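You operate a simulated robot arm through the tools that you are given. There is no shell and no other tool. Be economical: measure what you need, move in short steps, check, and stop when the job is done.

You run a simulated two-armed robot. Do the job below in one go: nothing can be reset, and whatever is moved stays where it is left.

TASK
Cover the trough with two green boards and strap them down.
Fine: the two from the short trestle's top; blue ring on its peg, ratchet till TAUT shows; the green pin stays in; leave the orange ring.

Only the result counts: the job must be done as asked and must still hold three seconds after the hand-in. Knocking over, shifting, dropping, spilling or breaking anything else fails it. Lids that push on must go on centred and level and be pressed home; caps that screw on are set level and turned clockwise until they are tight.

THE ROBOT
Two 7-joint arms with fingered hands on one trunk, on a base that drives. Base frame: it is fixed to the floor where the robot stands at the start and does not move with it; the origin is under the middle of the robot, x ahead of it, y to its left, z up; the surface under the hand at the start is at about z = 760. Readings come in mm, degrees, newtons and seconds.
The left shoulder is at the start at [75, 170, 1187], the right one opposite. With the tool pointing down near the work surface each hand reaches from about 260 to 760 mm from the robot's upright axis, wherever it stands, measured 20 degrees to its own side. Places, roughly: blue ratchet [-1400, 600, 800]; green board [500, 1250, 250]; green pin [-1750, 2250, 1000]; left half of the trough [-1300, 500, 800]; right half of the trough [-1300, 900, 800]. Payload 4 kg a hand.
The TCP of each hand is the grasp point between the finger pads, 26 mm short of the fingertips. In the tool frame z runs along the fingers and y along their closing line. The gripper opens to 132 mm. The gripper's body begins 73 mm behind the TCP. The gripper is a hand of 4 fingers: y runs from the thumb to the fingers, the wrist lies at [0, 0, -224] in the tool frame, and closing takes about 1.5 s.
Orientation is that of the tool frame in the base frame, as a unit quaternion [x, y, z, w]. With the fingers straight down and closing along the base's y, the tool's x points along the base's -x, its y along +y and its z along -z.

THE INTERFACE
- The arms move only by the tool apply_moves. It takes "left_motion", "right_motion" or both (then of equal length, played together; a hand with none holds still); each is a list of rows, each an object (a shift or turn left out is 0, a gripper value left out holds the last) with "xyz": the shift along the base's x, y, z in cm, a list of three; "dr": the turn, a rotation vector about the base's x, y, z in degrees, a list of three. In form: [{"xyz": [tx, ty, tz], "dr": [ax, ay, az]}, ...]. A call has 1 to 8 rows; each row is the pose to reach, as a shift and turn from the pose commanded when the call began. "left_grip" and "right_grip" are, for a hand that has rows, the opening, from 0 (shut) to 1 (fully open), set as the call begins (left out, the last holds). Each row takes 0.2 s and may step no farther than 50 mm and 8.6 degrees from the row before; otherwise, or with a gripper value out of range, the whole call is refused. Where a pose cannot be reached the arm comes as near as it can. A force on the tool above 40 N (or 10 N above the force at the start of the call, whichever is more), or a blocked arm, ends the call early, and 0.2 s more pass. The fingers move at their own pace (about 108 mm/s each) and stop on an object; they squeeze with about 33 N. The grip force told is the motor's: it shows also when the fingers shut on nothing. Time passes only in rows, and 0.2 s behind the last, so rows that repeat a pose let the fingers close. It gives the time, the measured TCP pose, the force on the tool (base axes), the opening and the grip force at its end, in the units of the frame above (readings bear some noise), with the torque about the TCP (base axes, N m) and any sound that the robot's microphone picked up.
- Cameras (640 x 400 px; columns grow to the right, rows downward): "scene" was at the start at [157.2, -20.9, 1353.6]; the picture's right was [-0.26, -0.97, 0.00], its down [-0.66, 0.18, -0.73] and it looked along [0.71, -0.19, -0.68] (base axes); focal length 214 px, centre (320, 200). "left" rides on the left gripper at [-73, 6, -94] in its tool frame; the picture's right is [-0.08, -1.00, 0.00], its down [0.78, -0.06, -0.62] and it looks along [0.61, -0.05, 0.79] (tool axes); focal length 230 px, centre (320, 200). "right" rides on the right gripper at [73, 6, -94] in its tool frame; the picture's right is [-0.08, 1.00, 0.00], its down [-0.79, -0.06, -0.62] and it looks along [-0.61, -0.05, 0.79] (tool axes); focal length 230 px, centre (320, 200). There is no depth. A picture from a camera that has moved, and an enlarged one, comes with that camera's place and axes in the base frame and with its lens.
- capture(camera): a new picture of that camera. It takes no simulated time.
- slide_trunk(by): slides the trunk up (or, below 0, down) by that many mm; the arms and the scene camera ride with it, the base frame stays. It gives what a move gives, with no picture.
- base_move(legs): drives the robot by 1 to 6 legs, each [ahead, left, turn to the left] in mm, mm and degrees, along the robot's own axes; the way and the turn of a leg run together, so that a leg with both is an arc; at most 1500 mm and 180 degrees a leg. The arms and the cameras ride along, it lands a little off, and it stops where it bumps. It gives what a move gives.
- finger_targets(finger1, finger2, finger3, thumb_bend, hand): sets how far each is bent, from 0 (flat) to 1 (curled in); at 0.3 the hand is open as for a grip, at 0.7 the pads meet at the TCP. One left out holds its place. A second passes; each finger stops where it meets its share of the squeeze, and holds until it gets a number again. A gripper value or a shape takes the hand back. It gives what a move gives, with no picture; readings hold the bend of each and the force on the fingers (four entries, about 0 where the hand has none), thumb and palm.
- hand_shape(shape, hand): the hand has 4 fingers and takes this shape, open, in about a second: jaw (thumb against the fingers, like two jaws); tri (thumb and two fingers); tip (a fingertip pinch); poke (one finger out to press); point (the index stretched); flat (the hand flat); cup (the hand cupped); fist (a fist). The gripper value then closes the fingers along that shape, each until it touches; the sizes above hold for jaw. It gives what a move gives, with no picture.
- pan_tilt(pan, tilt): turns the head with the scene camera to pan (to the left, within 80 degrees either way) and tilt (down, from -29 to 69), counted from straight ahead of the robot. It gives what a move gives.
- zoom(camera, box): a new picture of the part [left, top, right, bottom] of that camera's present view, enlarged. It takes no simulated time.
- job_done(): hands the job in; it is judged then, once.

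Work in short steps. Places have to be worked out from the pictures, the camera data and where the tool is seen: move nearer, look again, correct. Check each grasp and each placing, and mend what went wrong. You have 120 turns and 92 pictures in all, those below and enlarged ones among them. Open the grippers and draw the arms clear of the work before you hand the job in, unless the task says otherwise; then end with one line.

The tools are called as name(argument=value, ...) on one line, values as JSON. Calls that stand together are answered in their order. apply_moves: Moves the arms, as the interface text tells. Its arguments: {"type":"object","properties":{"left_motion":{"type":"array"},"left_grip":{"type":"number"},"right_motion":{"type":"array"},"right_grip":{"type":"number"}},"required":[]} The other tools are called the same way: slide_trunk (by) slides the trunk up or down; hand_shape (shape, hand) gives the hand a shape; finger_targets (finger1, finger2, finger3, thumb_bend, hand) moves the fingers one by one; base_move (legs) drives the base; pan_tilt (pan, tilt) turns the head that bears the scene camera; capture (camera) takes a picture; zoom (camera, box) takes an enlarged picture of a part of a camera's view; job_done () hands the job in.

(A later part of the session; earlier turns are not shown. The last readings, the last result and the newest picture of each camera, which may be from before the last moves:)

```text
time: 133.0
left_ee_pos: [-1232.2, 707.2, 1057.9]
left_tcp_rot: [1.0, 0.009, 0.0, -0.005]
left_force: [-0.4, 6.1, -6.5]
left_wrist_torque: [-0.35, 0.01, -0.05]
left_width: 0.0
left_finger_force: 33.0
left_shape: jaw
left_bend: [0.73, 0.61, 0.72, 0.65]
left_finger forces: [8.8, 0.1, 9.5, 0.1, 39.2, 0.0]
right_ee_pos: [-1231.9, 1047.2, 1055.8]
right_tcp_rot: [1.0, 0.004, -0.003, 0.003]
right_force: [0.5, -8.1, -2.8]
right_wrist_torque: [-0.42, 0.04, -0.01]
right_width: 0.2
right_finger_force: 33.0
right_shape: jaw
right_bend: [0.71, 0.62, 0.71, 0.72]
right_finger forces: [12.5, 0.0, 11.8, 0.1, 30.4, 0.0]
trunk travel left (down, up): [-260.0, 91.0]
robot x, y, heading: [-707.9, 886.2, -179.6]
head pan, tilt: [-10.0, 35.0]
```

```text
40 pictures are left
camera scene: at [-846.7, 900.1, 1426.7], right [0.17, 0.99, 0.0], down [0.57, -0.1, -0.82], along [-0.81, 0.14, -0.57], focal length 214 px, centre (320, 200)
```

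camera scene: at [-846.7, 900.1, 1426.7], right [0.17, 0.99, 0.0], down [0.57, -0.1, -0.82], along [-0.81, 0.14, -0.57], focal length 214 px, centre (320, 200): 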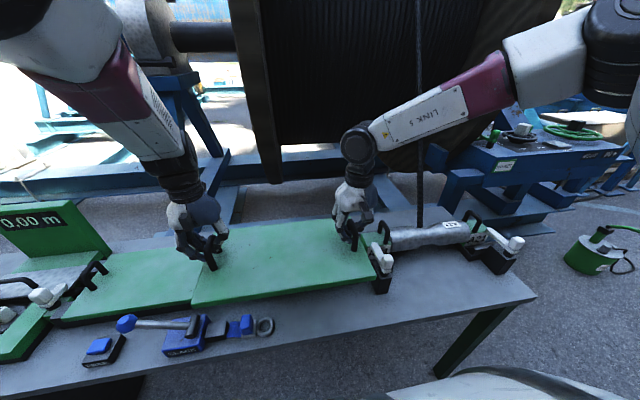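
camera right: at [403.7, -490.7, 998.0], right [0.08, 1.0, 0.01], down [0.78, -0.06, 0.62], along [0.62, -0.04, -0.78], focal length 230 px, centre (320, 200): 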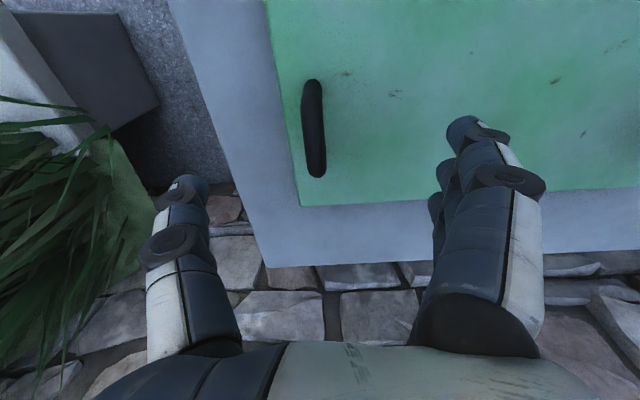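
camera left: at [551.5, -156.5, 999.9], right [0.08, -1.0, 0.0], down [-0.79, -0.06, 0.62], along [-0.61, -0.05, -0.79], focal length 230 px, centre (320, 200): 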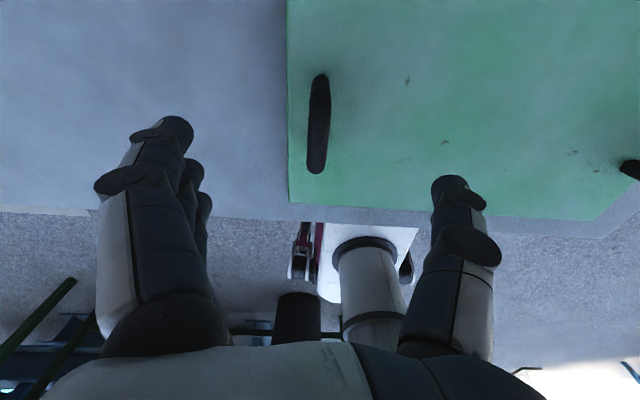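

Clear of reel and rope. Drive the last 110 mm and look down.

base_move(legs=[[109, 0, 0]])

pan_tilt(pan=0, tilt=55)

zoom(camera="scene", box=[170, 130, 490, 270])

capture(camera="right")

```text
time: 134.2
left_ee_pos: [-1338.4, 707.5, 1057.6]
left_tcp_rot: [1.0, 0.01, 0.001, -0.006]
left_force: [-1.1, 9.8, -6.8]
left_wrist_torque: [-0.35, -0.02, -0.03]
left_width: 0.0
left_finger_force: 32.7
left_shape: jaw
left_bend: [0.73, 0.61, 0.72, 0.65]
left_finger forces: [8.4, 0.0, 9.0, 0.1, 40.5, 0.0]
right_ee_pos: [-1339.1, 1046.1, 1056.4]
right_tcp_rot: [1.0, 0.005, -0.003, 0.002]
right_force: [-0.2, -9.9, -1.9]
right_wrist_torque: [-0.5, 0.01, 0.01]
right_width: 0.0
right_finger_force: 32.7
right_shape: jaw
right_bend: [0.71, 0.62, 0.71, 0.72]
right_finger forces: [13.2, 0.0, 12.4, 0.0, 29.7, 0.0]
trunk travel left (down, up): [-260.0, 91.0]
robot x, y, heading: [-819.8, 883.4, -179.4]
head pan, tilt: [-10.0, 35.0]
```

```text
time: 135.1
left_ee_pos: [-1337.6, 706.0, 1057.5]
left_tcp_rot: [1.0, 0.009, 0.001, -0.006]
left_force: [-0.3, 6.3, -6.6]
left_wrist_torque: [-0.35, 0.04, -0.04]
left_width: 0.0
left_finger_force: 32.6
left_shape: jaw
left_bend: [0.73, 0.61, 0.72, 0.65]
left_finger forces: [9.0, 0.0, 9.6, 0.0, 38.9, 0.1]
right_ee_pos: [-1338.7, 1047.3, 1056.0]
right_tcp_rot: [1.0, 0.005, -0.003, 0.003]
right_force: [0.1, -5.6, -2.9]
right_wrist_torque: [-0.47, -0.01, -0.02]
right_width: 0.0
right_finger_force: 33.5
right_shape: jaw
right_bend: [0.71, 0.62, 0.71, 0.72]
right_finger forces: [12.2, 0.1, 11.6, 0.1, 30.8, 0.0]
trunk travel left (down, up): [-260.0, 91.0]
robot x, y, heading: [-818.1, 885.4, -179.6]
head pan, tilt: [0.0, 55.0]
```

```text
2.00 times, centred on (330, 200) of scene
camera zoom: at [-938.7, 884.4, 1398.6], right [-0.01, 1.0, 0.0], down [0.82, 0.01, -0.57], along [-0.57, 0.0, -0.82], focal length 429 px, centre (300, 200)
```

zoom: 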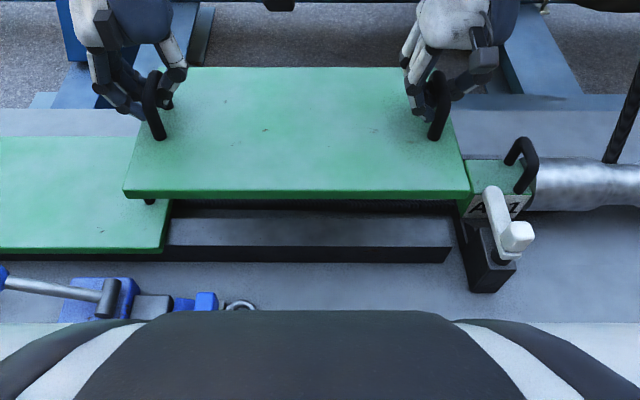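

```text
38 pictures are left
camera right: at [-1265.3, 1042.0, 1147.8], right [-0.07, -1.0, 0.01], down [-0.78, 0.06, 0.62], along [-0.62, 0.04, -0.78], focal length 230 px, centre (320, 200)
```

right: 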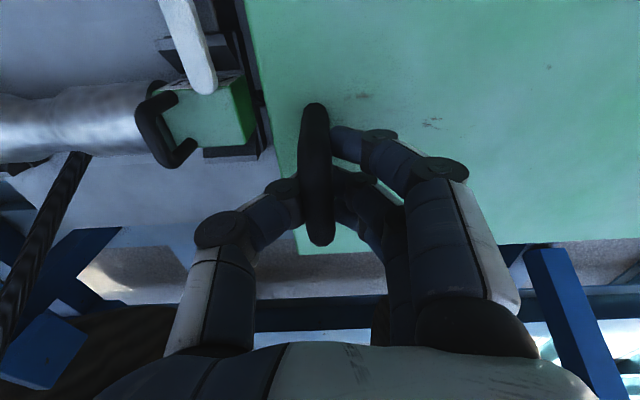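

Board 2 is well placed over the walls; to avoid overlapping board 1 (right edge ≈681) I'll shift it +6 mm in y, −3 mm in x and lower to TCP z≈945 to check the gap.

apply_moves(left_motion=[{"xyz": [-0.3, 0.6, 0]}, {"xyz": [-0.3, 0.6, -2.5]}, {"xyz": [-0.3, 0.6, -5]}, {"xyz": [-0.3, 0.6, -7.5]}, {"xyz": [-0.3, 0.6, -10]}, {"xyz": [-0.3, 0.6, -11.2]}, {"xyz": [-0.3, 0.6, -11.2]}], right_motion=[{"xyz": [-0.3, 0.6, 0]}, {"xyz": [-0.3, 0.6, -2.5]}, {"xyz": [-0.3, 0.6, -5]}, {"xyz": [-0.3, 0.6, -7.5]}, {"xyz": [-0.3, 0.6, -10]}, {"xyz": [-0.3, 0.6, -11.1]}, {"xyz": [-0.3, 0.6, -11.1]}])

zoom(camera="scene", box=[170, 130, 330, 270])

zoom(camera="left", box=[160, 0, 480, 240])

```text
time: 136.7
left_ee_pos: [-1341.3, 713.6, 947.4]
left_tcp_rot: [1.0, 0.009, 0.001, -0.005]
left_force: [-0.8, -1.4, -7.2]
left_wrist_torque: [-0.4, 0.0, 0.02]
left_width: 0.3
left_finger_force: 33.0
left_shape: jaw
left_bend: [0.73, 0.61, 0.72, 0.65]
left_finger forces: [10.5, 0.1, 10.9, 0.0, 36.0, 0.1]
right_ee_pos: [-1342.6, 1051.2, 943.4]
right_tcp_rot: [1.0, 0.004, -0.003, 0.003]
right_force: [0.1, 2.3, -2.1]
right_wrist_torque: [-0.42, 0.03, 0.01]
right_width: 0.2
right_finger_force: 33.1
right_shape: jaw
right_bend: [0.71, 0.62, 0.72, 0.72]
right_finger forces: [10.6, 0.0, 10.3, 0.0, 33.6, 0.0]
trunk travel left (down, up): [-260.0, 91.0]
robot x, y, heading: [-820.6, 885.0, -179.7]
head pan, tilt: [0.0, 55.0]
```

```text
2.86 times, centred on (250, 200) of scene
camera zoom: at [-938.8, 884.5, 1398.5], right [-0.01, 1.0, 0.0], down [0.82, 0.01, -0.57], along [-0.57, 0.0, -0.82], focal length 613 px, centre (520, 200)
```

zoom: 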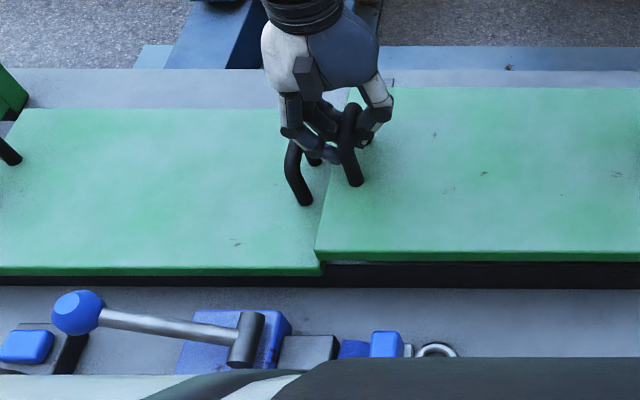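

```text
1.67 times, centred on (320, 120) of left
camera zoom: at [-1415.1, 705.2, 1038.5], right [-0.09, 1.0, 0.01], down [0.78, 0.07, 0.62], along [0.62, 0.07, -0.79], focal length 384 px, centre (320, 333)
```

zoom: 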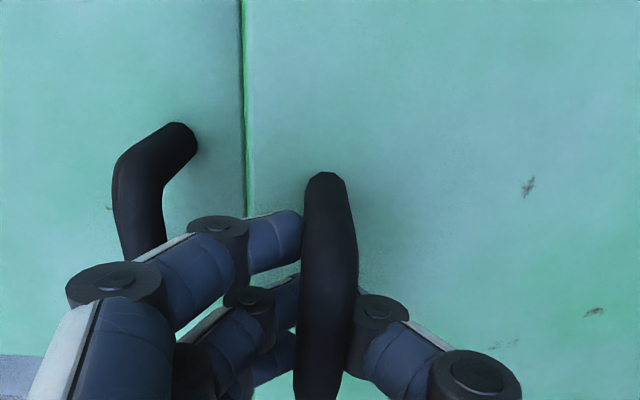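

Gap looks to be ~3 mm clear. Add 1.5 mm and lower until contact.

apply_moves(left_motion=[{"xyz": [0, 0.15, -1]}, {"xyz": [0, 0.15, -2]}, {"xyz": [0, 0.15, -3]}, {"xyz": [0, 0.15, -3.6]}, {"xyz": [0, 0.15, -4.2]}, {"xyz": [0, 0.15, -4.8]}, {"xyz": [0, 0.15, -5.4]}], right_motion=[{"xyz": [0, 0.15, -1]}, {"xyz": [0, 0.15, -2]}, {"xyz": [0, 0.15, -2.8]}, {"xyz": [0, 0.15, -3.3]}, {"xyz": [0, 0.15, -3.9]}, {"xyz": [0, 0.15, -4.5]}, {"xyz": [0, 0.15, -5.1]}])

zoom(camera="scene", box=[190, 130, 430, 270])

```text
time: 138.4
left_ee_pos: [-1340.9, 710.4, 895.4]
left_tcp_rot: [1.0, 0.01, -0.005, -0.004]
left_force: [0.9, -2.3, 17.4]
left_wrist_torque: [-0.58, -0.01, -0.08]
left_width: 0.0
left_finger_force: 33.4
left_shape: jaw
left_bend: [0.75, 0.61, 0.76, 0.67]
left_finger forces: [10.7, 0.0, 12.2, 0.0, 17.4, 0.0]
right_ee_pos: [-1341.6, 1052.0, 900.7]
right_tcp_rot: [1.0, 0.004, -0.009, 0.006]
right_force: [4.8, -1.5, 25.7]
right_wrist_torque: [-0.54, -0.06, -0.04]
right_width: 2.0
right_finger_force: 33.5
right_shape: jaw
right_bend: [0.74, 0.62, 0.74, 0.72]
right_finger forces: [13.7, 0.0, 13.0, 0.1, 19.4, 0.0]
trunk travel left (down, up): [-260.0, 91.0]
robot x, y, heading: [-819.9, 886.2, -179.6]
head pan, tilt: [0.0, 55.0]
stopped in row 7 (right hand): the force on the tool passed its limit at 41 N (the readings are from after the stop); the commanded pose is now the measured one
```

```text
2.67 times, centred on (310, 200) of scene
camera zoom: at [-933.9, 884.2, 1398.9], right [-0.01, 1.0, 0.0], down [0.82, 0.01, -0.58], along [-0.58, 0.0, -0.82], focal length 572 px, centre (347, 200)
```

zoom: 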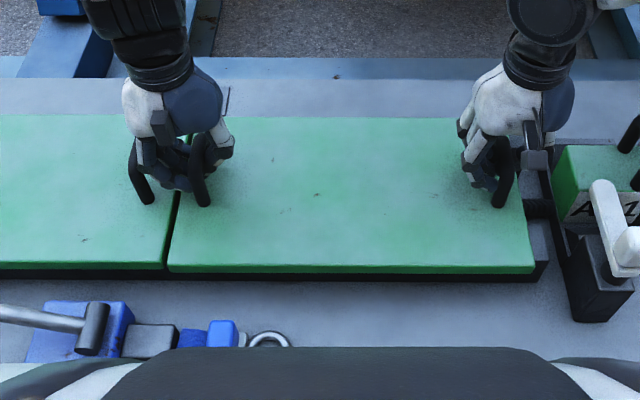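

Seated with small gap. Relieve, open to 0.42 and check.

apply_moves(left_motion=[{"xyz": [0, 0, 0.4]}, {"xyz": [0, 0, 0.4]}], right_motion=[{"xyz": [0, 0, 0.4]}, {"xyz": [0, 0, 0.4]}])

apply_moves(left_motion=[{}, {}, {}, {}, {}], right_motion=[{}, {}, {}, {}, {}], left_grip=0.42, right_grip=0.5)

capture(camera="left")

capture(camera="right")

```text
time: 139.1
left_ee_pos: [-1341.7, 709.4, 895.8]
left_tcp_rot: [1.0, 0.01, -0.003, -0.005]
left_force: [-0.1, -0.4, 4.2]
left_wrist_torque: [-0.6, 0.0, -0.04]
left_width: 0.0
left_finger_force: 32.7
left_shape: jaw
left_bend: [0.75, 0.61, 0.75, 0.67]
left_finger forces: [9.5, 0.1, 11.2, 0.0, 22.6, 0.0]
right_ee_pos: [-1341.5, 1051.5, 902.4]
right_tcp_rot: [1.0, 0.004, -0.007, 0.004]
right_force: [5.3, -5.9, 11.1]
right_wrist_torque: [-0.59, -0.03, -0.01]
right_width: 1.5
right_finger_force: 33.3
right_shape: jaw
right_bend: [0.73, 0.62, 0.73, 0.72]
right_finger forces: [13.3, 0.1, 13.2, 0.0, 18.4, 0.1]
trunk travel left (down, up): [-260.0, 91.0]
robot x, y, heading: [-819.7, 886.0, -179.5]
head pan, tilt: [0.0, 55.0]
```

```text
time: 140.2
left_ee_pos: [-1342.2, 710.9, 896.6]
left_tcp_rot: [1.0, 0.01, -0.001, -0.006]
left_force: [1.2, 2.6, -0.9]
left_wrist_torque: [-0.01, 0.03, 0.01]
left_width: 53.8
left_finger_force: 0.1
left_shape: jaw
left_bend: [0.74, 0.73, 0.73, 0.7]
left_finger forces: [1.5, 1.5, 0.0, 0.0, 0.0, 0.0]
right_ee_pos: [-1342.6, 1053.5, 901.1]
right_tcp_rot: [1.0, 0.004, -0.007, 0.004]
right_force: [-0.5, 0.2, -0.8]
right_wrist_torque: [-0.04, 0.0, -0.03]
right_width: 65.5
right_finger_force: 0.1
right_shape: jaw
right_bend: [0.73, 0.73, 0.73, 0.7]
right_finger forces: [0.0, 0.0, 0.1, 0.0, 0.0, 0.0]
trunk travel left (down, up): [-260.0, 91.0]
robot x, y, heading: [-820.4, 882.3, -179.5]
head pan, tilt: [0.0, 55.0]
```

```text
34 pictures are left
camera left: at [-1414.9, 703.0, 988.6], right [-0.1, 1.0, 0.01], down [0.79, 0.07, 0.61], along [0.61, 0.07, -0.79], focal length 230 px, centre (320, 200)
```

left: 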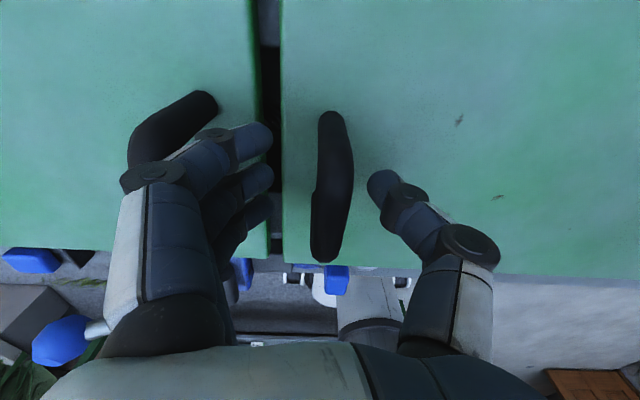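

```text
33 pictures are left
camera right: at [-1269.3, 1049.0, 992.2], right [-0.07, -1.0, 0.01], down [-0.78, 0.06, 0.63], along [-0.63, 0.04, -0.78], focal length 230 px, centre (320, 200)
```

right: 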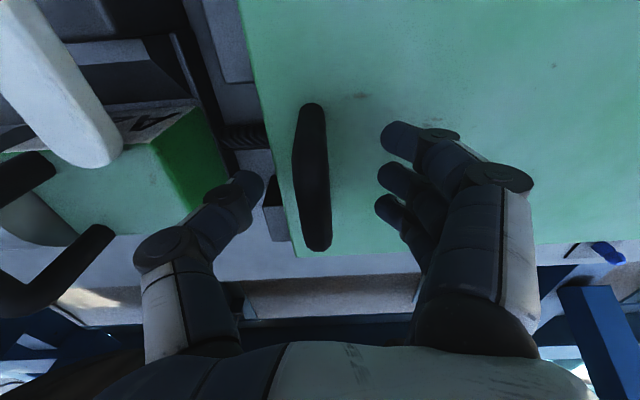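

Released. Gap ~10 mm; the left fingers graze board 1's handle, so nudge left hand +5 mm in y and raise it; right hand stays straddling its bar to close the gap.

apply_moves(left_motion=[{"xyz": [0, 0.6, 0]}, {"xyz": [0, 0.6, 1.5]}, {"xyz": [0, 0.6, 3.5]}, {"xyz": [0, 0.6, 6]}, {"xyz": [0, 0.6, 9]}, {"xyz": [0, 0.6, 12]}, {"xyz": [0, 0.6, 15]}])

zoom(camera="scene", box=[170, 150, 430, 270])

```text
time: 141.8
left_ee_pos: [-1342.1, 714.1, 1046.2]
left_tcp_rot: [1.0, 0.013, 0.0, -0.009]
left_force: [0.0, 0.6, -0.6]
left_wrist_torque: [-0.02, -0.01, -0.02]
left_width: 54.8
left_finger_force: 0.0
left_shape: jaw
left_bend: [0.73, 0.73, 0.73, 0.7]
left_finger forces: [0.0, 0.1, 0.0, 0.1, 0.0, 0.0]
right_ee_pos: [-1342.5, 1053.2, 901.1]
right_tcp_rot: [1.0, 0.004, -0.007, 0.004]
right_force: [-0.4, 0.4, 0.6]
right_wrist_torque: [0.03, -0.01, -0.01]
right_width: 65.2
right_finger_force: 0.1
right_shape: jaw
right_bend: [0.73, 0.73, 0.73, 0.7]
right_finger forces: [0.0, 0.1, 0.1, 0.0, 0.1, 0.0]
trunk travel left (down, up): [-260.0, 91.0]
robot x, y, heading: [-822.2, 878.9, -179.5]
head pan, tilt: [0.0, 55.0]
```

```text
2.46 times, centred on (300, 210) of scene
camera zoom: at [-937.8, 884.3, 1398.6], right [-0.01, 1.0, 0.0], down [0.82, 0.01, -0.57], along [-0.57, 0.0, -0.82], focal length 528 px, centre (369, 175)
```

zoom: 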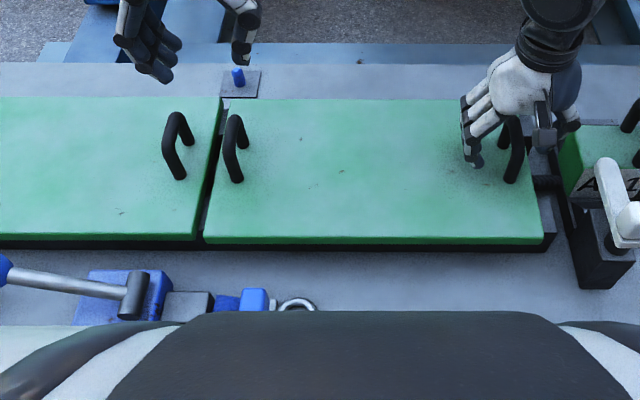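

Gap ≈7 mm. Push board 2's outer handle gently toward −y with the right thumb (thumb ~26 mm from the bar).

apply_moves(right_motion=[{"xyz": [0, -0.8, 0]}, {"xyz": [0, -1.6, 0]}, {"xyz": [0, -2.0, 0]}, {"xyz": [0, -2.3, 0]}, {"xyz": [0, -2.6, 0]}, {"xyz": [0, -2.8, 0]}])

zoom(camera="scene", box=[170, 150, 430, 270])

```text
time: 143.2
left_ee_pos: [-1343.2, 714.4, 1047.4]
left_tcp_rot: [1.0, 0.014, -0.003, -0.009]
left_force: [0.2, 0.4, 0.2]
left_wrist_torque: [-0.03, 0.0, -0.03]
left_width: 54.5
left_finger_force: 0.1
left_shape: jaw
left_bend: [0.73, 0.73, 0.73, 0.7]
left_finger forces: [0.1, 0.0, 0.0, 0.0, 0.0, 0.0]
right_ee_pos: [-1342.8, 1025.6, 901.1]
right_tcp_rot: [1.0, 0.003, -0.006, 0.005]
right_force: [0.7, 1.1, 0.2]
right_wrist_torque: [0.02, 0.04, -0.02]
right_width: 66.5
right_finger_force: 0.1
right_shape: jaw
right_bend: [0.73, 0.73, 0.73, 0.7]
right_finger forces: [0.0, 0.0, 0.1, 0.1, 1.4, 0.1]
trunk travel left (down, up): [-260.0, 91.0]
robot x, y, heading: [-816.3, 886.7, -179.5]
head pan, tilt: [0.0, 55.0]
```

```text
2.46 times, centred on (300, 210) of scene
camera zoom: at [-938.3, 884.4, 1398.6], right [-0.01, 1.0, 0.0], down [0.82, 0.01, -0.57], along [-0.57, 0.0, -0.82], focal length 528 px, centre (369, 175)
```

zoom: 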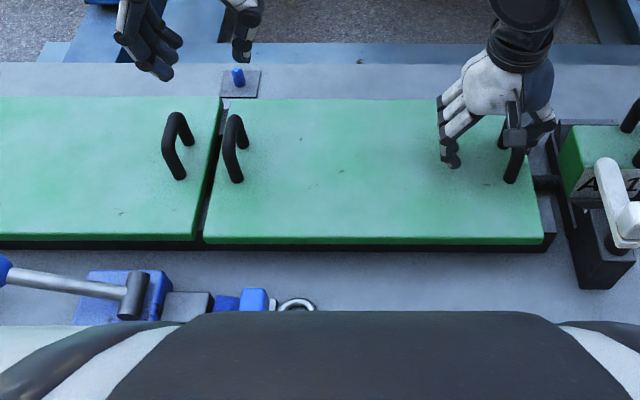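

Thumb just touched (1.4 N). Push 6 mm more.

apply_moves(right_motion=[{"xyz": [0, -0.2, 0]}, {"xyz": [0, -0.4, 0]}, {"xyz": [0, -0.6, 0]}, {"xyz": [0, -0.8, 0]}, {"xyz": [0, -0.8, 0]}])

zoom(camera="scene", box=[170, 150, 430, 270])

```text
time: 144.4
left_ee_pos: [-1343.9, 713.2, 1045.1]
left_tcp_rot: [1.0, 0.013, -0.002, -0.01]
left_force: [-0.3, -0.8, -0.4]
left_wrist_torque: [0.02, 0.0, 0.01]
left_width: 54.8
left_finger_force: 0.0
left_shape: jaw
left_bend: [0.73, 0.73, 0.73, 0.7]
left_finger forces: [0.0, 0.0, 0.0, 0.1, 0.0, 0.0]
right_ee_pos: [-1342.2, 1018.4, 900.4]
right_tcp_rot: [1.0, 0.004, -0.007, 0.004]
right_force: [0.5, 2.4, 0.4]
right_wrist_torque: [0.03, 0.0, -0.03]
right_width: 68.1
right_finger_force: 0.0
right_shape: jaw
right_bend: [0.73, 0.73, 0.73, 0.7]
right_finger forces: [0.0, 0.1, 0.0, 0.0, 3.0, 0.1]
trunk travel left (down, up): [-260.0, 91.0]
robot x, y, heading: [-819.9, 883.9, -179.6]
head pan, tilt: [0.0, 55.0]
```

```text
2.46 times, centred on (300, 210) of scene
camera zoom: at [-938.3, 884.5, 1398.6], right [-0.01, 1.0, 0.0], down [0.82, 0.01, -0.57], along [-0.57, 0.0, -0.82], focal length 528 px, centre (369, 175)
```

zoom: 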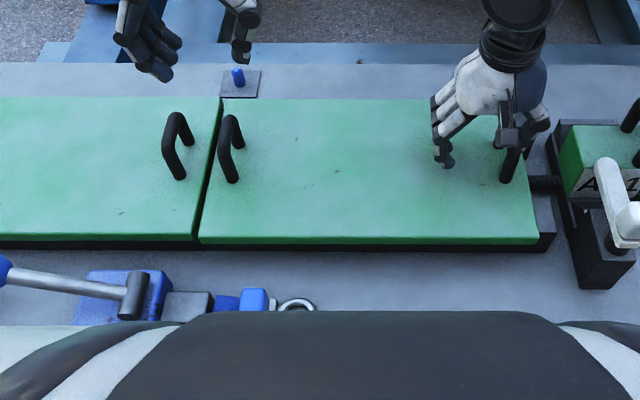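

Gap nearly closed (~2 mm). Free the right thumb, raise, and back the base 180 mm to view the ratchet.

apply_moves(right_motion=[{"xyz": [0, 1.5, 0]}, {"xyz": [0, 2.0, 2]}, {"xyz": [0, 2.0, 4]}, {"xyz": [0, 2.0, 7]}, {"xyz": [0, 2.0, 10]}, {"xyz": [0, 2.0, 13]}, {"xyz": [0, 2, 15]}])

base_move(legs=[[-180, 0, -0.5]])

zoom(camera="scene", box=[120, 110, 360, 270])

```text
time: 146.1
left_ee_pos: [-1344.7, 713.1, 1046.6]
left_tcp_rot: [1.0, 0.012, -0.002, -0.01]
left_force: [-0.3, -0.4, -0.3]
left_wrist_torque: [0.01, 0.01, 0.0]
left_width: 54.7
left_finger_force: 0.0
left_shape: jaw
left_bend: [0.73, 0.73, 0.73, 0.7]
left_finger forces: [0.1, 0.0, 0.1, 0.0, 0.1, 0.1]
right_ee_pos: [-1342.6, 1038.5, 1051.0]
right_tcp_rot: [1.0, 0.004, -0.007, 0.004]
right_force: [0.3, 0.1, 0.3]
right_wrist_torque: [-0.03, 0.02, -0.02]
right_width: 65.9
right_finger_force: 0.0
right_shape: jaw
right_bend: [0.73, 0.73, 0.73, 0.7]
right_finger forces: [0.1, 0.0, 0.0, 0.1, 0.0, 0.0]
trunk travel left (down, up): [-260.0, 91.0]
robot x, y, heading: [-822.4, 880.8, -179.8]
head pan, tilt: [0.0, 55.0]
```

```text
time: 147.6
left_ee_pos: [-1166.2, 718.2, 1047.4]
left_tcp_rot: [1.0, 0.009, -0.003, -0.01]
left_force: [0.8, 0.8, 0.3]
left_wrist_torque: [-0.01, 0.04, -0.05]
left_width: 54.7
left_finger_force: 0.1
left_shape: jaw
left_bend: [0.73, 0.73, 0.73, 0.7]
left_finger forces: [0.1, 0.1, 0.1, 0.1, 0.1, 0.0]
right_ee_pos: [-1164.7, 1042.8, 1050.8]
right_tcp_rot: [1.0, 0.001, -0.007, 0.005]
right_force: [0.3, 0.3, 0.6]
right_wrist_torque: [-0.03, 0.0, 0.0]
right_width: 66.1
right_finger_force: 0.2
right_shape: jaw
right_bend: [0.73, 0.73, 0.73, 0.7]
right_finger forces: [0.0, 0.1, 0.1, 0.0, 0.1, 0.0]
trunk travel left (down, up): [-260.0, 91.0]
robot x, y, heading: [-640.9, 884.4, 180.1]
head pan, tilt: [0.0, 55.0]
```

```text
2.50 times, centred on (240, 190) of scene
camera zoom: at [-760.7, 885.6, 1398.6], right [0.0, 1.0, 0.0], down [0.82, 0.0, -0.57], along [-0.57, 0.0, -0.82], focal length 536 px, centre (520, 225)
```

zoom: 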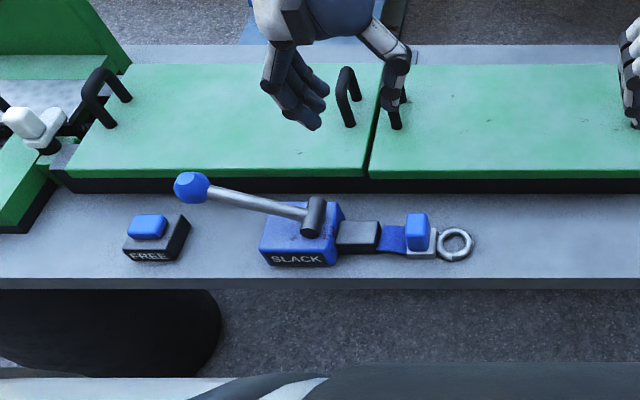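

Block tab for the ring: ≈(−1156, 748), top z≈844; ring at (−1154, 798); peg ≈(−1552, 667). The right camera looks outward, so I'll use the right hand. Shift the base left to y≈580, and turn the right hand −90° about z to close along x.

base_move(legs=[[0, 304, 0]])

apply_moves(right_motion=[{"dr": [0, 0, -8]}, {"dr": [0, 0, -16]}, {"dr": [0, 0, -24]}, {"dr": [0, 0, -32]}, {"dr": [0, 0, -40]}, {"dr": [0, 0, -48]}, {"dr": [0, 0, -56]}, {"dr": [0, 0, -64]}])

apply_moves(right_motion=[{"dr": [0, 0, -8]}, {"dr": [0, 0, -16]}, {"dr": [0, 0, -24]}, {"dr": [0, 0, -26]}, {"dr": [0, 0, -26]}])

capture(camera="scene")

```text
time: 150.8
left_ee_pos: [-1169.7, 416.1, 1047.1]
left_tcp_rot: [1.0, 0.008, -0.002, -0.01]
left_force: [-0.6, 0.9, 0.7]
left_wrist_torque: [-0.02, -0.02, 0.0]
left_width: 54.8
left_finger_force: 0.1
left_shape: jaw
left_bend: [0.73, 0.73, 0.73, 0.7]
left_finger forces: [0.0, 0.0, 0.1, 0.0, 0.1, 0.0]
right_ee_pos: [-1164.5, 740.5, 1049.1]
right_tcp_rot: [1.0, -0.003, -0.007, 0.004]
right_force: [-0.8, 1.2, 0.4]
right_wrist_torque: [0.0, -0.03, -0.02]
right_width: 65.8
right_finger_force: 0.0
right_shape: jaw
right_bend: [0.73, 0.73, 0.73, 0.7]
right_finger forces: [0.0, 0.1, 0.0, 0.1, 0.0, 0.0]
trunk travel left (down, up): [-260.0, 91.0]
robot x, y, heading: [-641.5, 580.8, 179.8]
head pan, tilt: [0.0, 55.0]
```

```text
time: 152.6
left_ee_pos: [-1170.7, 418.9, 1046.4]
left_tcp_rot: [1.0, 0.008, -0.002, -0.01]
left_force: [0.4, 1.2, -0.8]
left_wrist_torque: [-0.08, -0.01, 0.02]
left_width: 54.8
left_finger_force: 0.1
left_shape: jaw
left_bend: [0.73, 0.73, 0.73, 0.7]
left_finger forces: [0.0, 0.0, 0.0, 0.1, 0.0, 0.0]
right_ee_pos: [-1174.9, 770.0, 1049.4]
right_tcp_rot: [0.85, -0.527, -0.005, 0.003]
right_force: [-0.7, 0.1, 0.0]
right_wrist_torque: [-0.02, 0.0, 0.03]
right_width: 66.2
right_finger_force: 0.0
right_shape: jaw
right_bend: [0.73, 0.73, 0.73, 0.7]
right_finger forces: [0.0, 0.1, 0.0, 0.0, 0.1, 0.0]
right hand out of reach, approached as far as the arm can: row 8
trunk travel left (down, up): [-260.0, 91.0]
robot x, y, heading: [-643.5, 581.5, 179.8]
head pan, tilt: [0.0, 55.0]
```

```text
time: 153.8
left_ee_pos: [-1168.9, 416.8, 1046.8]
left_tcp_rot: [1.0, 0.008, -0.003, -0.011]
left_force: [0.3, -0.1, -0.1]
left_wrist_torque: [-0.04, -0.03, 0.01]
left_width: 55.0
left_finger_force: 0.0
left_shape: jaw
left_bend: [0.73, 0.73, 0.73, 0.7]
left_finger forces: [0.0, 0.1, 0.0, 0.0, 0.0, 0.1]
right_ee_pos: [-1186.9, 923.8, 1041.5]
right_tcp_rot: [0.75, -0.662, 0.004, 0.012]
right_force: [-0.1, 0.2, -0.4]
right_wrist_torque: [0.0, -0.01, -0.02]
right_width: 66.3
right_finger_force: 0.0
right_shape: jaw
right_bend: [0.73, 0.73, 0.73, 0.7]
right_finger forces: [0.0, 0.0, 0.0, 0.0, 0.0, 0.1]
right hand out of reach, approached as far as the arm can: row 1, 2, 3, 4, 5
trunk travel left (down, up): [-260.0, 91.0]
robot x, y, heading: [-643.0, 579.6, 179.7]
head pan, tilt: [0.0, 55.0]
```

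```text
28 pictures are left
camera scene: at [-762.6, 581.9, 1398.5], right [0.01, 1.0, 0.0], down [0.82, 0.0, -0.57], along [-0.57, 0.0, -0.82], focal length 214 px, centre (320, 200)
```

scene: 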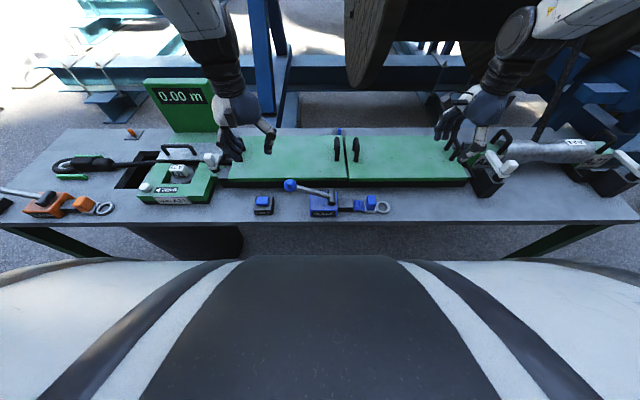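

−90° hits the wrist limit. Alternative: grip the tall tab closing along y (0°), and turn +90° at the peg. I'll swing the hand back and test the + direction in the air.

apply_moves(right_motion=[{"dr": [0, 0, 8]}, {"dr": [0, 0, 16]}, {"dr": [0, 0, 24]}, {"dr": [0, 0, 32]}, {"dr": [0, 0, 40]}, {"dr": [0, 0, 48]}, {"dr": [0, 0, 56]}, {"dr": [0, 0, 64]}])

apply_moves(right_motion=[{"dr": [0, 0, 8]}, {"dr": [0, 0, 16]}, {"dr": [0, 0, 24]}, {"dr": [0, 0, 32]}, {"dr": [0, 0, 40]}, {"dr": [0, 0, 48]}, {"dr": [0, 0, 56]}, {"dr": [0, 0, 64]}])

apply_moves(right_motion=[{"dr": [0, 0, 8]}, {"dr": [0, 0, 16]}, {"dr": [0, 0, 24]}, {"dr": [0, 0, 32]}, {"dr": [0, 0, 40]}, {"dr": [0, 0, 48]}, {"dr": [0, 0, 48]}])

```text
time: 155.6
left_ee_pos: [-1168.9, 418.0, 1046.7]
left_tcp_rot: [1.0, 0.008, -0.002, -0.011]
left_force: [0.0, 0.1, -0.4]
left_wrist_torque: [0.0, -0.02, -0.04]
left_width: 55.0
left_finger_force: 0.1
left_shape: jaw
left_bend: [0.73, 0.73, 0.73, 0.7]
left_finger forces: [0.1, 0.1, 0.0, 0.0, 0.0, 0.0]
right_ee_pos: [-1185.4, 923.7, 1042.8]
right_tcp_rot: [0.987, -0.163, 0.01, 0.008]
right_force: [0.7, -0.6, -0.7]
right_wrist_torque: [0.06, -0.01, 0.02]
right_width: 66.0
right_finger_force: 0.1
right_shape: jaw
right_bend: [0.73, 0.73, 0.73, 0.7]
right_finger forces: [0.1, 0.0, 0.0, 0.1, 0.0, 0.1]
trunk travel left (down, up): [-260.0, 91.0]
robot x, y, heading: [-639.4, 581.8, 179.5]
head pan, tilt: [0.0, 55.0]
```

```text
time: 157.4
left_ee_pos: [-1169.6, 415.7, 1046.7]
left_tcp_rot: [1.0, 0.008, -0.002, -0.01]
left_force: [0.7, 0.7, -0.2]
left_wrist_torque: [0.03, -0.02, -0.02]
left_width: 54.7
left_finger_force: 0.0
left_shape: jaw
left_bend: [0.73, 0.73, 0.73, 0.7]
left_finger forces: [0.1, 0.0, 0.0, 0.0, 0.0, 0.0]
right_ee_pos: [-1184.6, 923.2, 1041.5]
right_tcp_rot: [0.923, 0.384, 0.014, 0.002]
right_force: [-0.8, -0.8, 0.0]
right_wrist_torque: [-0.01, 0.02, -0.02]
right_width: 66.4
right_finger_force: 0.0
right_shape: jaw
right_bend: [0.73, 0.73, 0.73, 0.7]
right_finger forces: [0.1, 0.0, 0.0, 0.0, 0.1, 0.1]
trunk travel left (down, up): [-260.0, 91.0]
robot x, y, heading: [-644.0, 580.9, 179.6]
head pan, tilt: [0.0, 55.0]
```

```text
time: 159.0
left_ee_pos: [-1170.2, 416.5, 1046.3]
left_tcp_rot: [1.0, 0.008, -0.002, -0.01]
left_force: [-0.2, -0.2, 0.1]
left_wrist_torque: [0.0, 0.02, -0.01]
left_width: 54.5
left_finger_force: 0.0
left_shape: jaw
left_bend: [0.73, 0.73, 0.73, 0.7]
left_finger forces: [0.0, 0.0, 0.1, 0.0, 0.0, 0.0]
right_ee_pos: [-1184.5, 924.2, 1042.0]
right_tcp_rot: [0.687, 0.726, 0.013, -0.004]
right_force: [0.0, -0.6, -0.3]
right_wrist_torque: [0.0, 0.03, 0.02]
right_width: 66.4
right_finger_force: 0.1
right_shape: jaw
right_bend: [0.73, 0.73, 0.73, 0.7]
right_finger forces: [0.0, 0.0, 0.0, 0.0, 0.0, 0.1]
trunk travel left (down, up): [-260.0, 91.0]
robot x, y, heading: [-644.0, 581.4, 179.7]
head pan, tilt: [0.0, 55.0]
```

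+93° works. Now turn back to 0° while moving above the tab at (−1156, 748).

apply_moves(right_motion=[{"xyz": [0.3, -2, 0], "dr": [0, 0, -8]}, {"xyz": [0.6, -4, 0], "dr": [0, 0, -16]}, {"xyz": [1, -6, 0], "dr": [0, 0, -24]}, {"xyz": [1.4, -8, 0], "dr": [0, 0, -32]}, {"xyz": [1.8, -10, 0], "dr": [0, 0, -40]}, {"xyz": [2.2, -12, 0], "dr": [0, 0, -48]}, {"xyz": [2.6, -14, 0], "dr": [0, 0, -56]}, {"xyz": [2.9, -16, 0], "dr": [0, 0, -64]}])

apply_moves(right_motion=[{"xyz": [0, -0.5, -3], "dr": [0, 0, -8]}, {"xyz": [0, -1.5, -6], "dr": [0, 0, -16]}, {"xyz": [0, -1.7, -9], "dr": [0, 0, -24]}, {"xyz": [0, -1.7, -11], "dr": [0, 0, -29]}, {"xyz": [0, -1.7, -11], "dr": [0, 0, -29]}])

capture(camera="right")

zoom(camera="scene", box=[280, 110, 440, 230])

```text
time: 160.8
left_ee_pos: [-1170.4, 416.5, 1048.2]
left_tcp_rot: [1.0, 0.008, -0.001, -0.01]
left_force: [0.4, -0.7, 0.3]
left_wrist_torque: [-0.01, -0.02, -0.01]
left_width: 54.6
left_finger_force: 0.0
left_shape: jaw
left_bend: [0.73, 0.73, 0.73, 0.7]
left_finger forces: [0.0, 0.0, 0.0, 0.0, 0.0, 0.0]
right_ee_pos: [-1157.5, 762.2, 1043.6]
right_tcp_rot: [0.968, 0.251, 0.014, 0.002]
right_force: [-0.2, -0.6, 0.0]
right_wrist_torque: [0.03, -0.02, 0.03]
right_width: 66.2
right_finger_force: 0.1
right_shape: jaw
right_bend: [0.73, 0.73, 0.73, 0.7]
right_finger forces: [0.0, 0.0, 0.1, 0.0, 0.0, 0.0]
trunk travel left (down, up): [-260.0, 91.0]
robot x, y, heading: [-643.7, 578.3, 179.6]
head pan, tilt: [0.0, 55.0]
```

```text
time: 162.0
left_ee_pos: [-1169.2, 417.0, 1047.4]
left_tcp_rot: [1.0, 0.008, -0.003, -0.01]
left_force: [0.0, -0.2, -0.2]
left_wrist_torque: [-0.01, 0.03, -0.01]
left_width: 55.0
left_finger_force: 0.1
left_shape: jaw
left_bend: [0.73, 0.73, 0.73, 0.7]
left_finger forces: [0.0, 0.0, 0.0, 0.0, 0.2, 0.1]
right_ee_pos: [-1155.3, 748.3, 932.7]
right_tcp_rot: [1.0, 0.0, 0.011, 0.006]
right_force: [0.2, -0.4, -0.1]
right_wrist_torque: [0.0, 0.05, -0.01]
right_width: 66.1
right_finger_force: 0.1
right_shape: jaw
right_bend: [0.73, 0.73, 0.73, 0.7]
right_finger forces: [0.0, 0.1, 0.0, 0.0, 0.0, 0.1]
trunk travel left (down, up): [-260.0, 91.0]
robot x, y, heading: [-643.1, 581.0, 179.7]
head pan, tilt: [0.0, 55.0]
```

```text
27 pictures are left
camera right: at [-1085.0, 742.5, 1026.6], right [-0.08, -1.0, 0.01], down [-0.8, 0.07, 0.6], along [-0.6, 0.04, -0.8], focal length 230 px, centre (320, 200)
```

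right: 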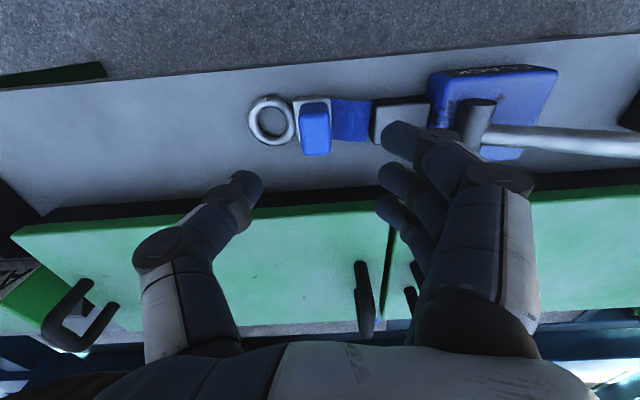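

```text
3.33 times, centred on (360, 170) of scene
camera zoom: at [-762.3, 582.1, 1398.6], right [0.01, 1.0, 0.0], down [0.82, 0.0, -0.57], along [-0.57, 0.0, -0.82], focal length 715 px, centre (187, 300)
```

zoom: 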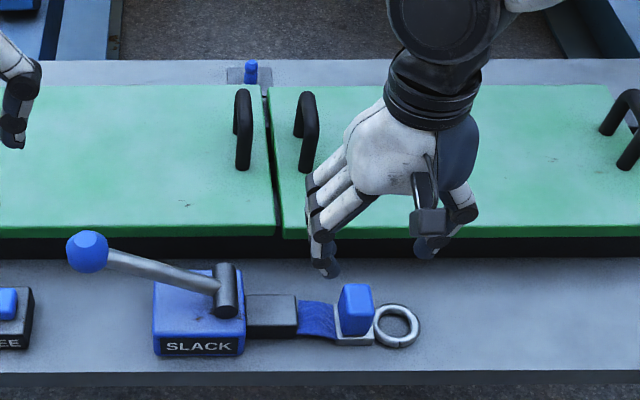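

Tab center ≈(−1160, 749). Lower to z≈828 and close on it.

apply_moves(right_motion=[{"xyz": [-0.5, 0.1, -3]}, {"xyz": [-0.5, 0.1, -6]}, {"xyz": [-0.5, 0.1, -8.5]}, {"xyz": [-0.5, 0.1, -10.4]}, {"xyz": [-0.5, 0.1, -10.4]}])

apply_moves(right_motion=[{}, {}, {}, {}, {}, {}], right_grip=0)

capture(camera="right")

```text
time: 163.2
left_ee_pos: [-1171.2, 415.4, 1047.1]
left_tcp_rot: [1.0, 0.007, -0.002, -0.01]
left_force: [0.1, 0.2, -0.5]
left_wrist_torque: [0.02, -0.02, 0.03]
left_width: 54.9
left_finger_force: 0.0
left_shape: jaw
left_bend: [0.73, 0.73, 0.73, 0.7]
left_finger forces: [0.0, 0.0, 0.0, 0.0, 0.0, 0.1]
right_ee_pos: [-1159.0, 748.0, 829.6]
right_tcp_rot: [1.0, 0.001, 0.012, 0.006]
right_force: [-0.2, -0.3, 0.4]
right_wrist_torque: [0.03, -0.01, 0.0]
right_width: 66.1
right_finger_force: 0.1
right_shape: jaw
right_bend: [0.73, 0.73, 0.73, 0.7]
right_finger forces: [0.1, 0.0, 0.0, 0.0, 0.0, 0.1]
trunk travel left (down, up): [-260.0, 91.0]
robot x, y, heading: [-641.8, 581.0, 179.8]
head pan, tilt: [0.0, 55.0]
```

```text
time: 164.6
left_ee_pos: [-1170.3, 416.8, 1047.4]
left_tcp_rot: [1.0, 0.008, -0.001, -0.01]
left_force: [0.3, -0.1, 0.4]
left_wrist_torque: [0.02, -0.02, 0.02]
left_width: 55.2
left_finger_force: 0.0
left_shape: jaw
left_bend: [0.73, 0.73, 0.73, 0.7]
left_finger forces: [0.0, 0.0, 0.0, 0.1, 0.1, 0.0]
right_ee_pos: [-1158.9, 748.0, 830.2]
right_tcp_rot: [1.0, 0.001, 0.011, 0.006]
right_force: [0.2, 0.1, -0.6]
right_wrist_torque: [-0.03, 0.03, -0.02]
right_width: 20.2
right_finger_force: 32.7
right_shape: jaw
right_bend: [0.73, 0.72, 0.72, 0.7]
right_finger forces: [9.0, 12.8, 11.1, 0.0, 29.9, 0.0]
trunk travel left (down, up): [-260.0, 91.0]
robot x, y, heading: [-643.7, 581.5, 179.5]
head pan, tilt: [0.0, 55.0]
```

```text
25 pictures are left
camera right: at [-1088.9, 743.4, 923.6], right [-0.08, -1.0, 0.01], down [-0.8, 0.07, 0.6], along [-0.6, 0.04, -0.8], focal length 230 px, centre (320, 200)
```

right: 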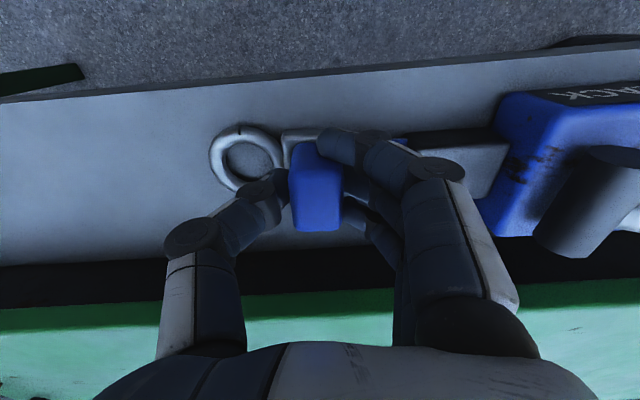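

Tab is held (20 mm). Lift it gently while watching the strap force.

apply_moves(right_motion=[{"xyz": [0, 0, 1]}, {"xyz": [0, -0.5, 3]}, {"xyz": [0, -1, 5.5]}, {"xyz": [0, -2, 8]}, {"xyz": [0, -3, 10.5]}, {"xyz": [0, -4, 13]}, {"xyz": [0, -4, 13]}])

capture(camera="scene")

```text
time: 166.2
left_ee_pos: [-1170.4, 416.2, 1046.2]
left_tcp_rot: [1.0, 0.009, -0.002, -0.01]
left_force: [1.3, -0.3, -0.6]
left_wrist_torque: [0.02, 0.01, 0.01]
left_width: 54.5
left_finger_force: 0.1
left_shape: jaw
left_bend: [0.73, 0.73, 0.73, 0.7]
left_finger forces: [0.0, 0.1, 0.0, 0.1, 0.0, 0.0]
right_ee_pos: [-1160.0, 707.8, 957.5]
right_tcp_rot: [1.0, 0.0, 0.013, 0.007]
right_force: [0.0, 1.3, -1.7]
right_wrist_torque: [-0.01, 0.04, 0.01]
right_width: 20.2
right_finger_force: 33.1
right_shape: jaw
right_bend: [0.73, 0.72, 0.72, 0.7]
right_finger forces: [8.6, 12.8, 10.8, 0.0, 29.5, 0.0]
trunk travel left (down, up): [-260.0, 91.0]
robot x, y, heading: [-643.0, 582.8, 179.7]
head pan, tilt: [0.0, 55.0]
```

```text
24 pictures are left
camera scene: at [-762.9, 582.3, 1398.5], right [0.01, 1.0, 0.0], down [0.82, 0.0, -0.57], along [-0.57, 0.0, -0.82], focal length 214 px, centre (320, 200)
```

scene: 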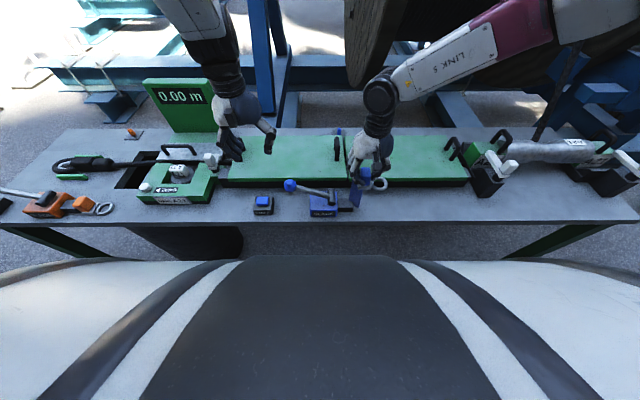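

Strap pays out freely. Raise 5 cm more, then drive ahead 205 mm so the peg is in reach.

apply_moves(right_motion=[{"xyz": [0, -1, 2.5]}, {"xyz": [0, -2, 5]}, {"xyz": [0, -2, 5]}])

base_move(legs=[[205, 0, 0.3]])

apply_moves(right_motion=[{"xyz": [0, 0, 0], "dr": [0, 0, 8]}, {"xyz": [0, 0, 0], "dr": [0, 0, 16]}, {"xyz": [-1, -0.3, 0], "dr": [0, 0, 24]}, {"xyz": [-2, -0.5, 0], "dr": [0, 0, 32]}, {"xyz": [-3, -0.8, 0], "dr": [0, 0, 40]}, {"xyz": [-4, -1, 0], "dr": [0, 0, 48]}, {"xyz": [-5, -1.5, 0], "dr": [0, 0, 56]}, {"xyz": [-6, -2, 0], "dr": [0, 0, 64]}])

```text
time: 167.0
left_ee_pos: [-1169.6, 417.7, 1046.8]
left_tcp_rot: [1.0, 0.008, -0.002, -0.01]
left_force: [0.1, -0.8, -1.2]
left_wrist_torque: [0.0, 0.04, -0.01]
left_width: 54.9
left_finger_force: 0.1
left_shape: jaw
left_bend: [0.73, 0.73, 0.73, 0.7]
left_finger forces: [0.0, 0.0, 0.1, 0.0, 0.1, 0.1]
right_ee_pos: [-1161.2, 688.1, 1008.4]
right_tcp_rot: [1.0, 0.001, 0.011, 0.005]
right_force: [-0.4, 0.0, -2.6]
right_wrist_torque: [-0.02, 0.01, 0.04]
right_width: 19.8
right_finger_force: 33.3
right_shape: jaw
right_bend: [0.73, 0.72, 0.72, 0.7]
right_finger forces: [8.4, 13.0, 10.8, 0.0, 29.6, 0.1]
trunk travel left (down, up): [-260.0, 91.0]
robot x, y, heading: [-639.9, 583.5, 179.9]
head pan, tilt: [0.0, 55.0]
```

```text
time: 168.6
left_ee_pos: [-1373.5, 414.6, 1046.5]
left_tcp_rot: [1.0, 0.01, -0.001, -0.011]
left_force: [-0.1, -0.6, -0.7]
left_wrist_torque: [-0.02, -0.02, 0.0]
left_width: 54.8
left_finger_force: 0.0
left_shape: jaw
left_bend: [0.73, 0.73, 0.73, 0.7]
left_finger forces: [0.0, 0.0, 0.0, 0.0, 0.0, 0.1]
right_ee_pos: [-1367.3, 687.2, 1007.4]
right_tcp_rot: [1.0, 0.003, 0.013, 0.006]
right_force: [-0.6, 0.1, -2.3]
right_wrist_torque: [-0.01, -0.01, 0.03]
right_width: 19.7
right_finger_force: 33.4
right_shape: jaw
right_bend: [0.73, 0.72, 0.72, 0.7]
right_finger forces: [8.2, 12.9, 10.8, 0.0, 29.5, 0.0]
trunk travel left (down, up): [-260.0, 91.0]
robot x, y, heading: [-846.8, 580.4, 179.9]
head pan, tilt: [0.0, 55.0]
```

```text
time: 170.4
left_ee_pos: [-1373.7, 414.2, 1047.0]
left_tcp_rot: [1.0, 0.01, -0.001, -0.011]
left_force: [0.1, -0.6, 0.1]
left_wrist_torque: [0.04, -0.02, -0.03]
left_width: 54.7
left_finger_force: 0.1
left_shape: jaw
left_bend: [0.73, 0.73, 0.73, 0.7]
left_finger forces: [0.1, 0.0, 0.0, 0.0, 0.0, 0.0]
right_ee_pos: [-1426.8, 666.4, 1008.1]
right_tcp_rot: [0.846, 0.533, 0.013, -0.002]
right_force: [0.4, 0.7, -2.0]
right_wrist_torque: [-0.01, -0.05, -0.02]
right_width: 19.9
right_finger_force: 33.4
right_shape: jaw
right_bend: [0.73, 0.72, 0.72, 0.7]
right_finger forces: [8.2, 13.0, 10.8, 0.0, 29.4, 0.0]
trunk travel left (down, up): [-260.0, 91.0]
robot x, y, heading: [-844.1, 578.6, 180.1]
head pan, tilt: [0.0, 55.0]
```

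Finish the turn to +90° and move to TCP (−1502, 664), lowering to z≈915.

apply_moves(right_motion=[{"xyz": [-2, 0, 0], "dr": [0, 0, 8]}, {"xyz": [-4, -0.1, 0], "dr": [0, 0, 16]}, {"xyz": [-6, -0.2, 0], "dr": [0, 0, 24]}, {"xyz": [-7.5, -0.2, -1], "dr": [0, 0, 26]}, {"xyz": [-7.5, -0.2, -4], "dr": [0, 0, 26]}, {"xyz": [-7.5, -0.2, -7], "dr": [0, 0, 26]}, {"xyz": [-7.5, -0.2, -9.3], "dr": [0, 0, 26]}, {"xyz": [-7.5, -0.2, -9.3], "dr": [0, 0, 26]}])

capture(camera="right")

zoom(camera="scene", box=[280, 90, 440, 190])

```text
time: 172.2
left_ee_pos: [-1373.2, 414.1, 1048.0]
left_tcp_rot: [1.0, 0.01, -0.002, -0.01]
left_force: [0.5, 0.5, -0.2]
left_wrist_torque: [-0.02, 0.01, 0.03]
left_width: 54.8
left_finger_force: 0.0
left_shape: jaw
left_bend: [0.73, 0.73, 0.73, 0.7]
left_finger forces: [0.0, 0.0, 0.1, 0.0, 0.1, 0.0]
right_ee_pos: [-1500.6, 665.8, 915.0]
right_tcp_rot: [0.705, 0.71, 0.013, -0.004]
right_force: [0.1, -0.9, -2.9]
right_wrist_torque: [0.03, -0.04, 0.0]
right_width: 19.5
right_finger_force: 33.4
right_shape: jaw
right_bend: [0.73, 0.72, 0.72, 0.7]
right_finger forces: [7.5, 13.2, 10.7, 0.0, 29.2, 0.1]
trunk travel left (down, up): [-260.0, 91.0]
robot x, y, heading: [-847.7, 580.7, 179.9]
head pan, tilt: [0.0, 55.0]
```

```text
23 pictures are left
camera right: at [-1497.2, 735.1, 1008.5], right [1.0, -0.07, 0.01], down [-0.06, -0.8, 0.6], along [-0.03, -0.6, -0.8], focal length 230 px, centre (320, 200)
```

right: 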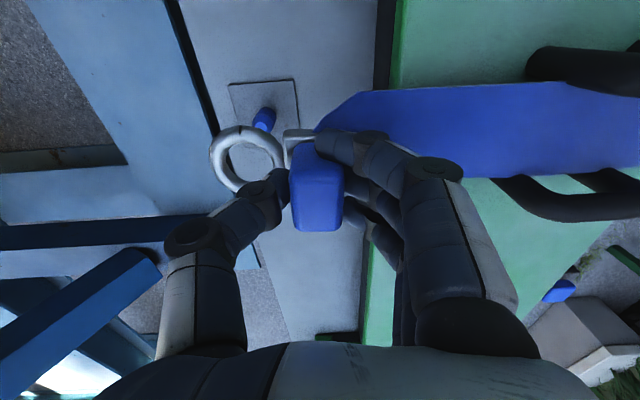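

```text
4.00 times, centred on (360, 140) of scene
camera zoom: at [-966.2, 582.2, 1398.6], right [0.0, 1.0, 0.0], down [0.82, 0.0, -0.57], along [-0.57, 0.0, -0.82], focal length 858 px, centre (160, 440)
```

zoom: 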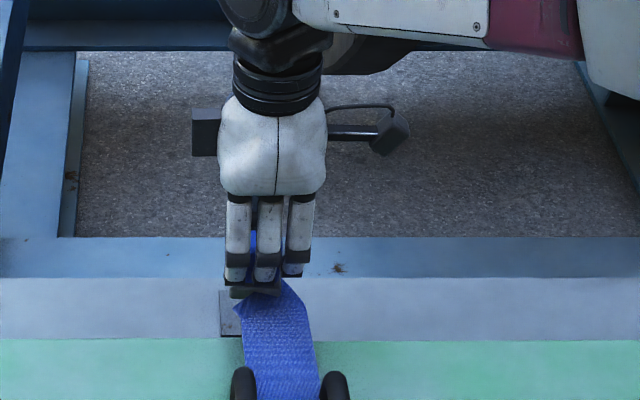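

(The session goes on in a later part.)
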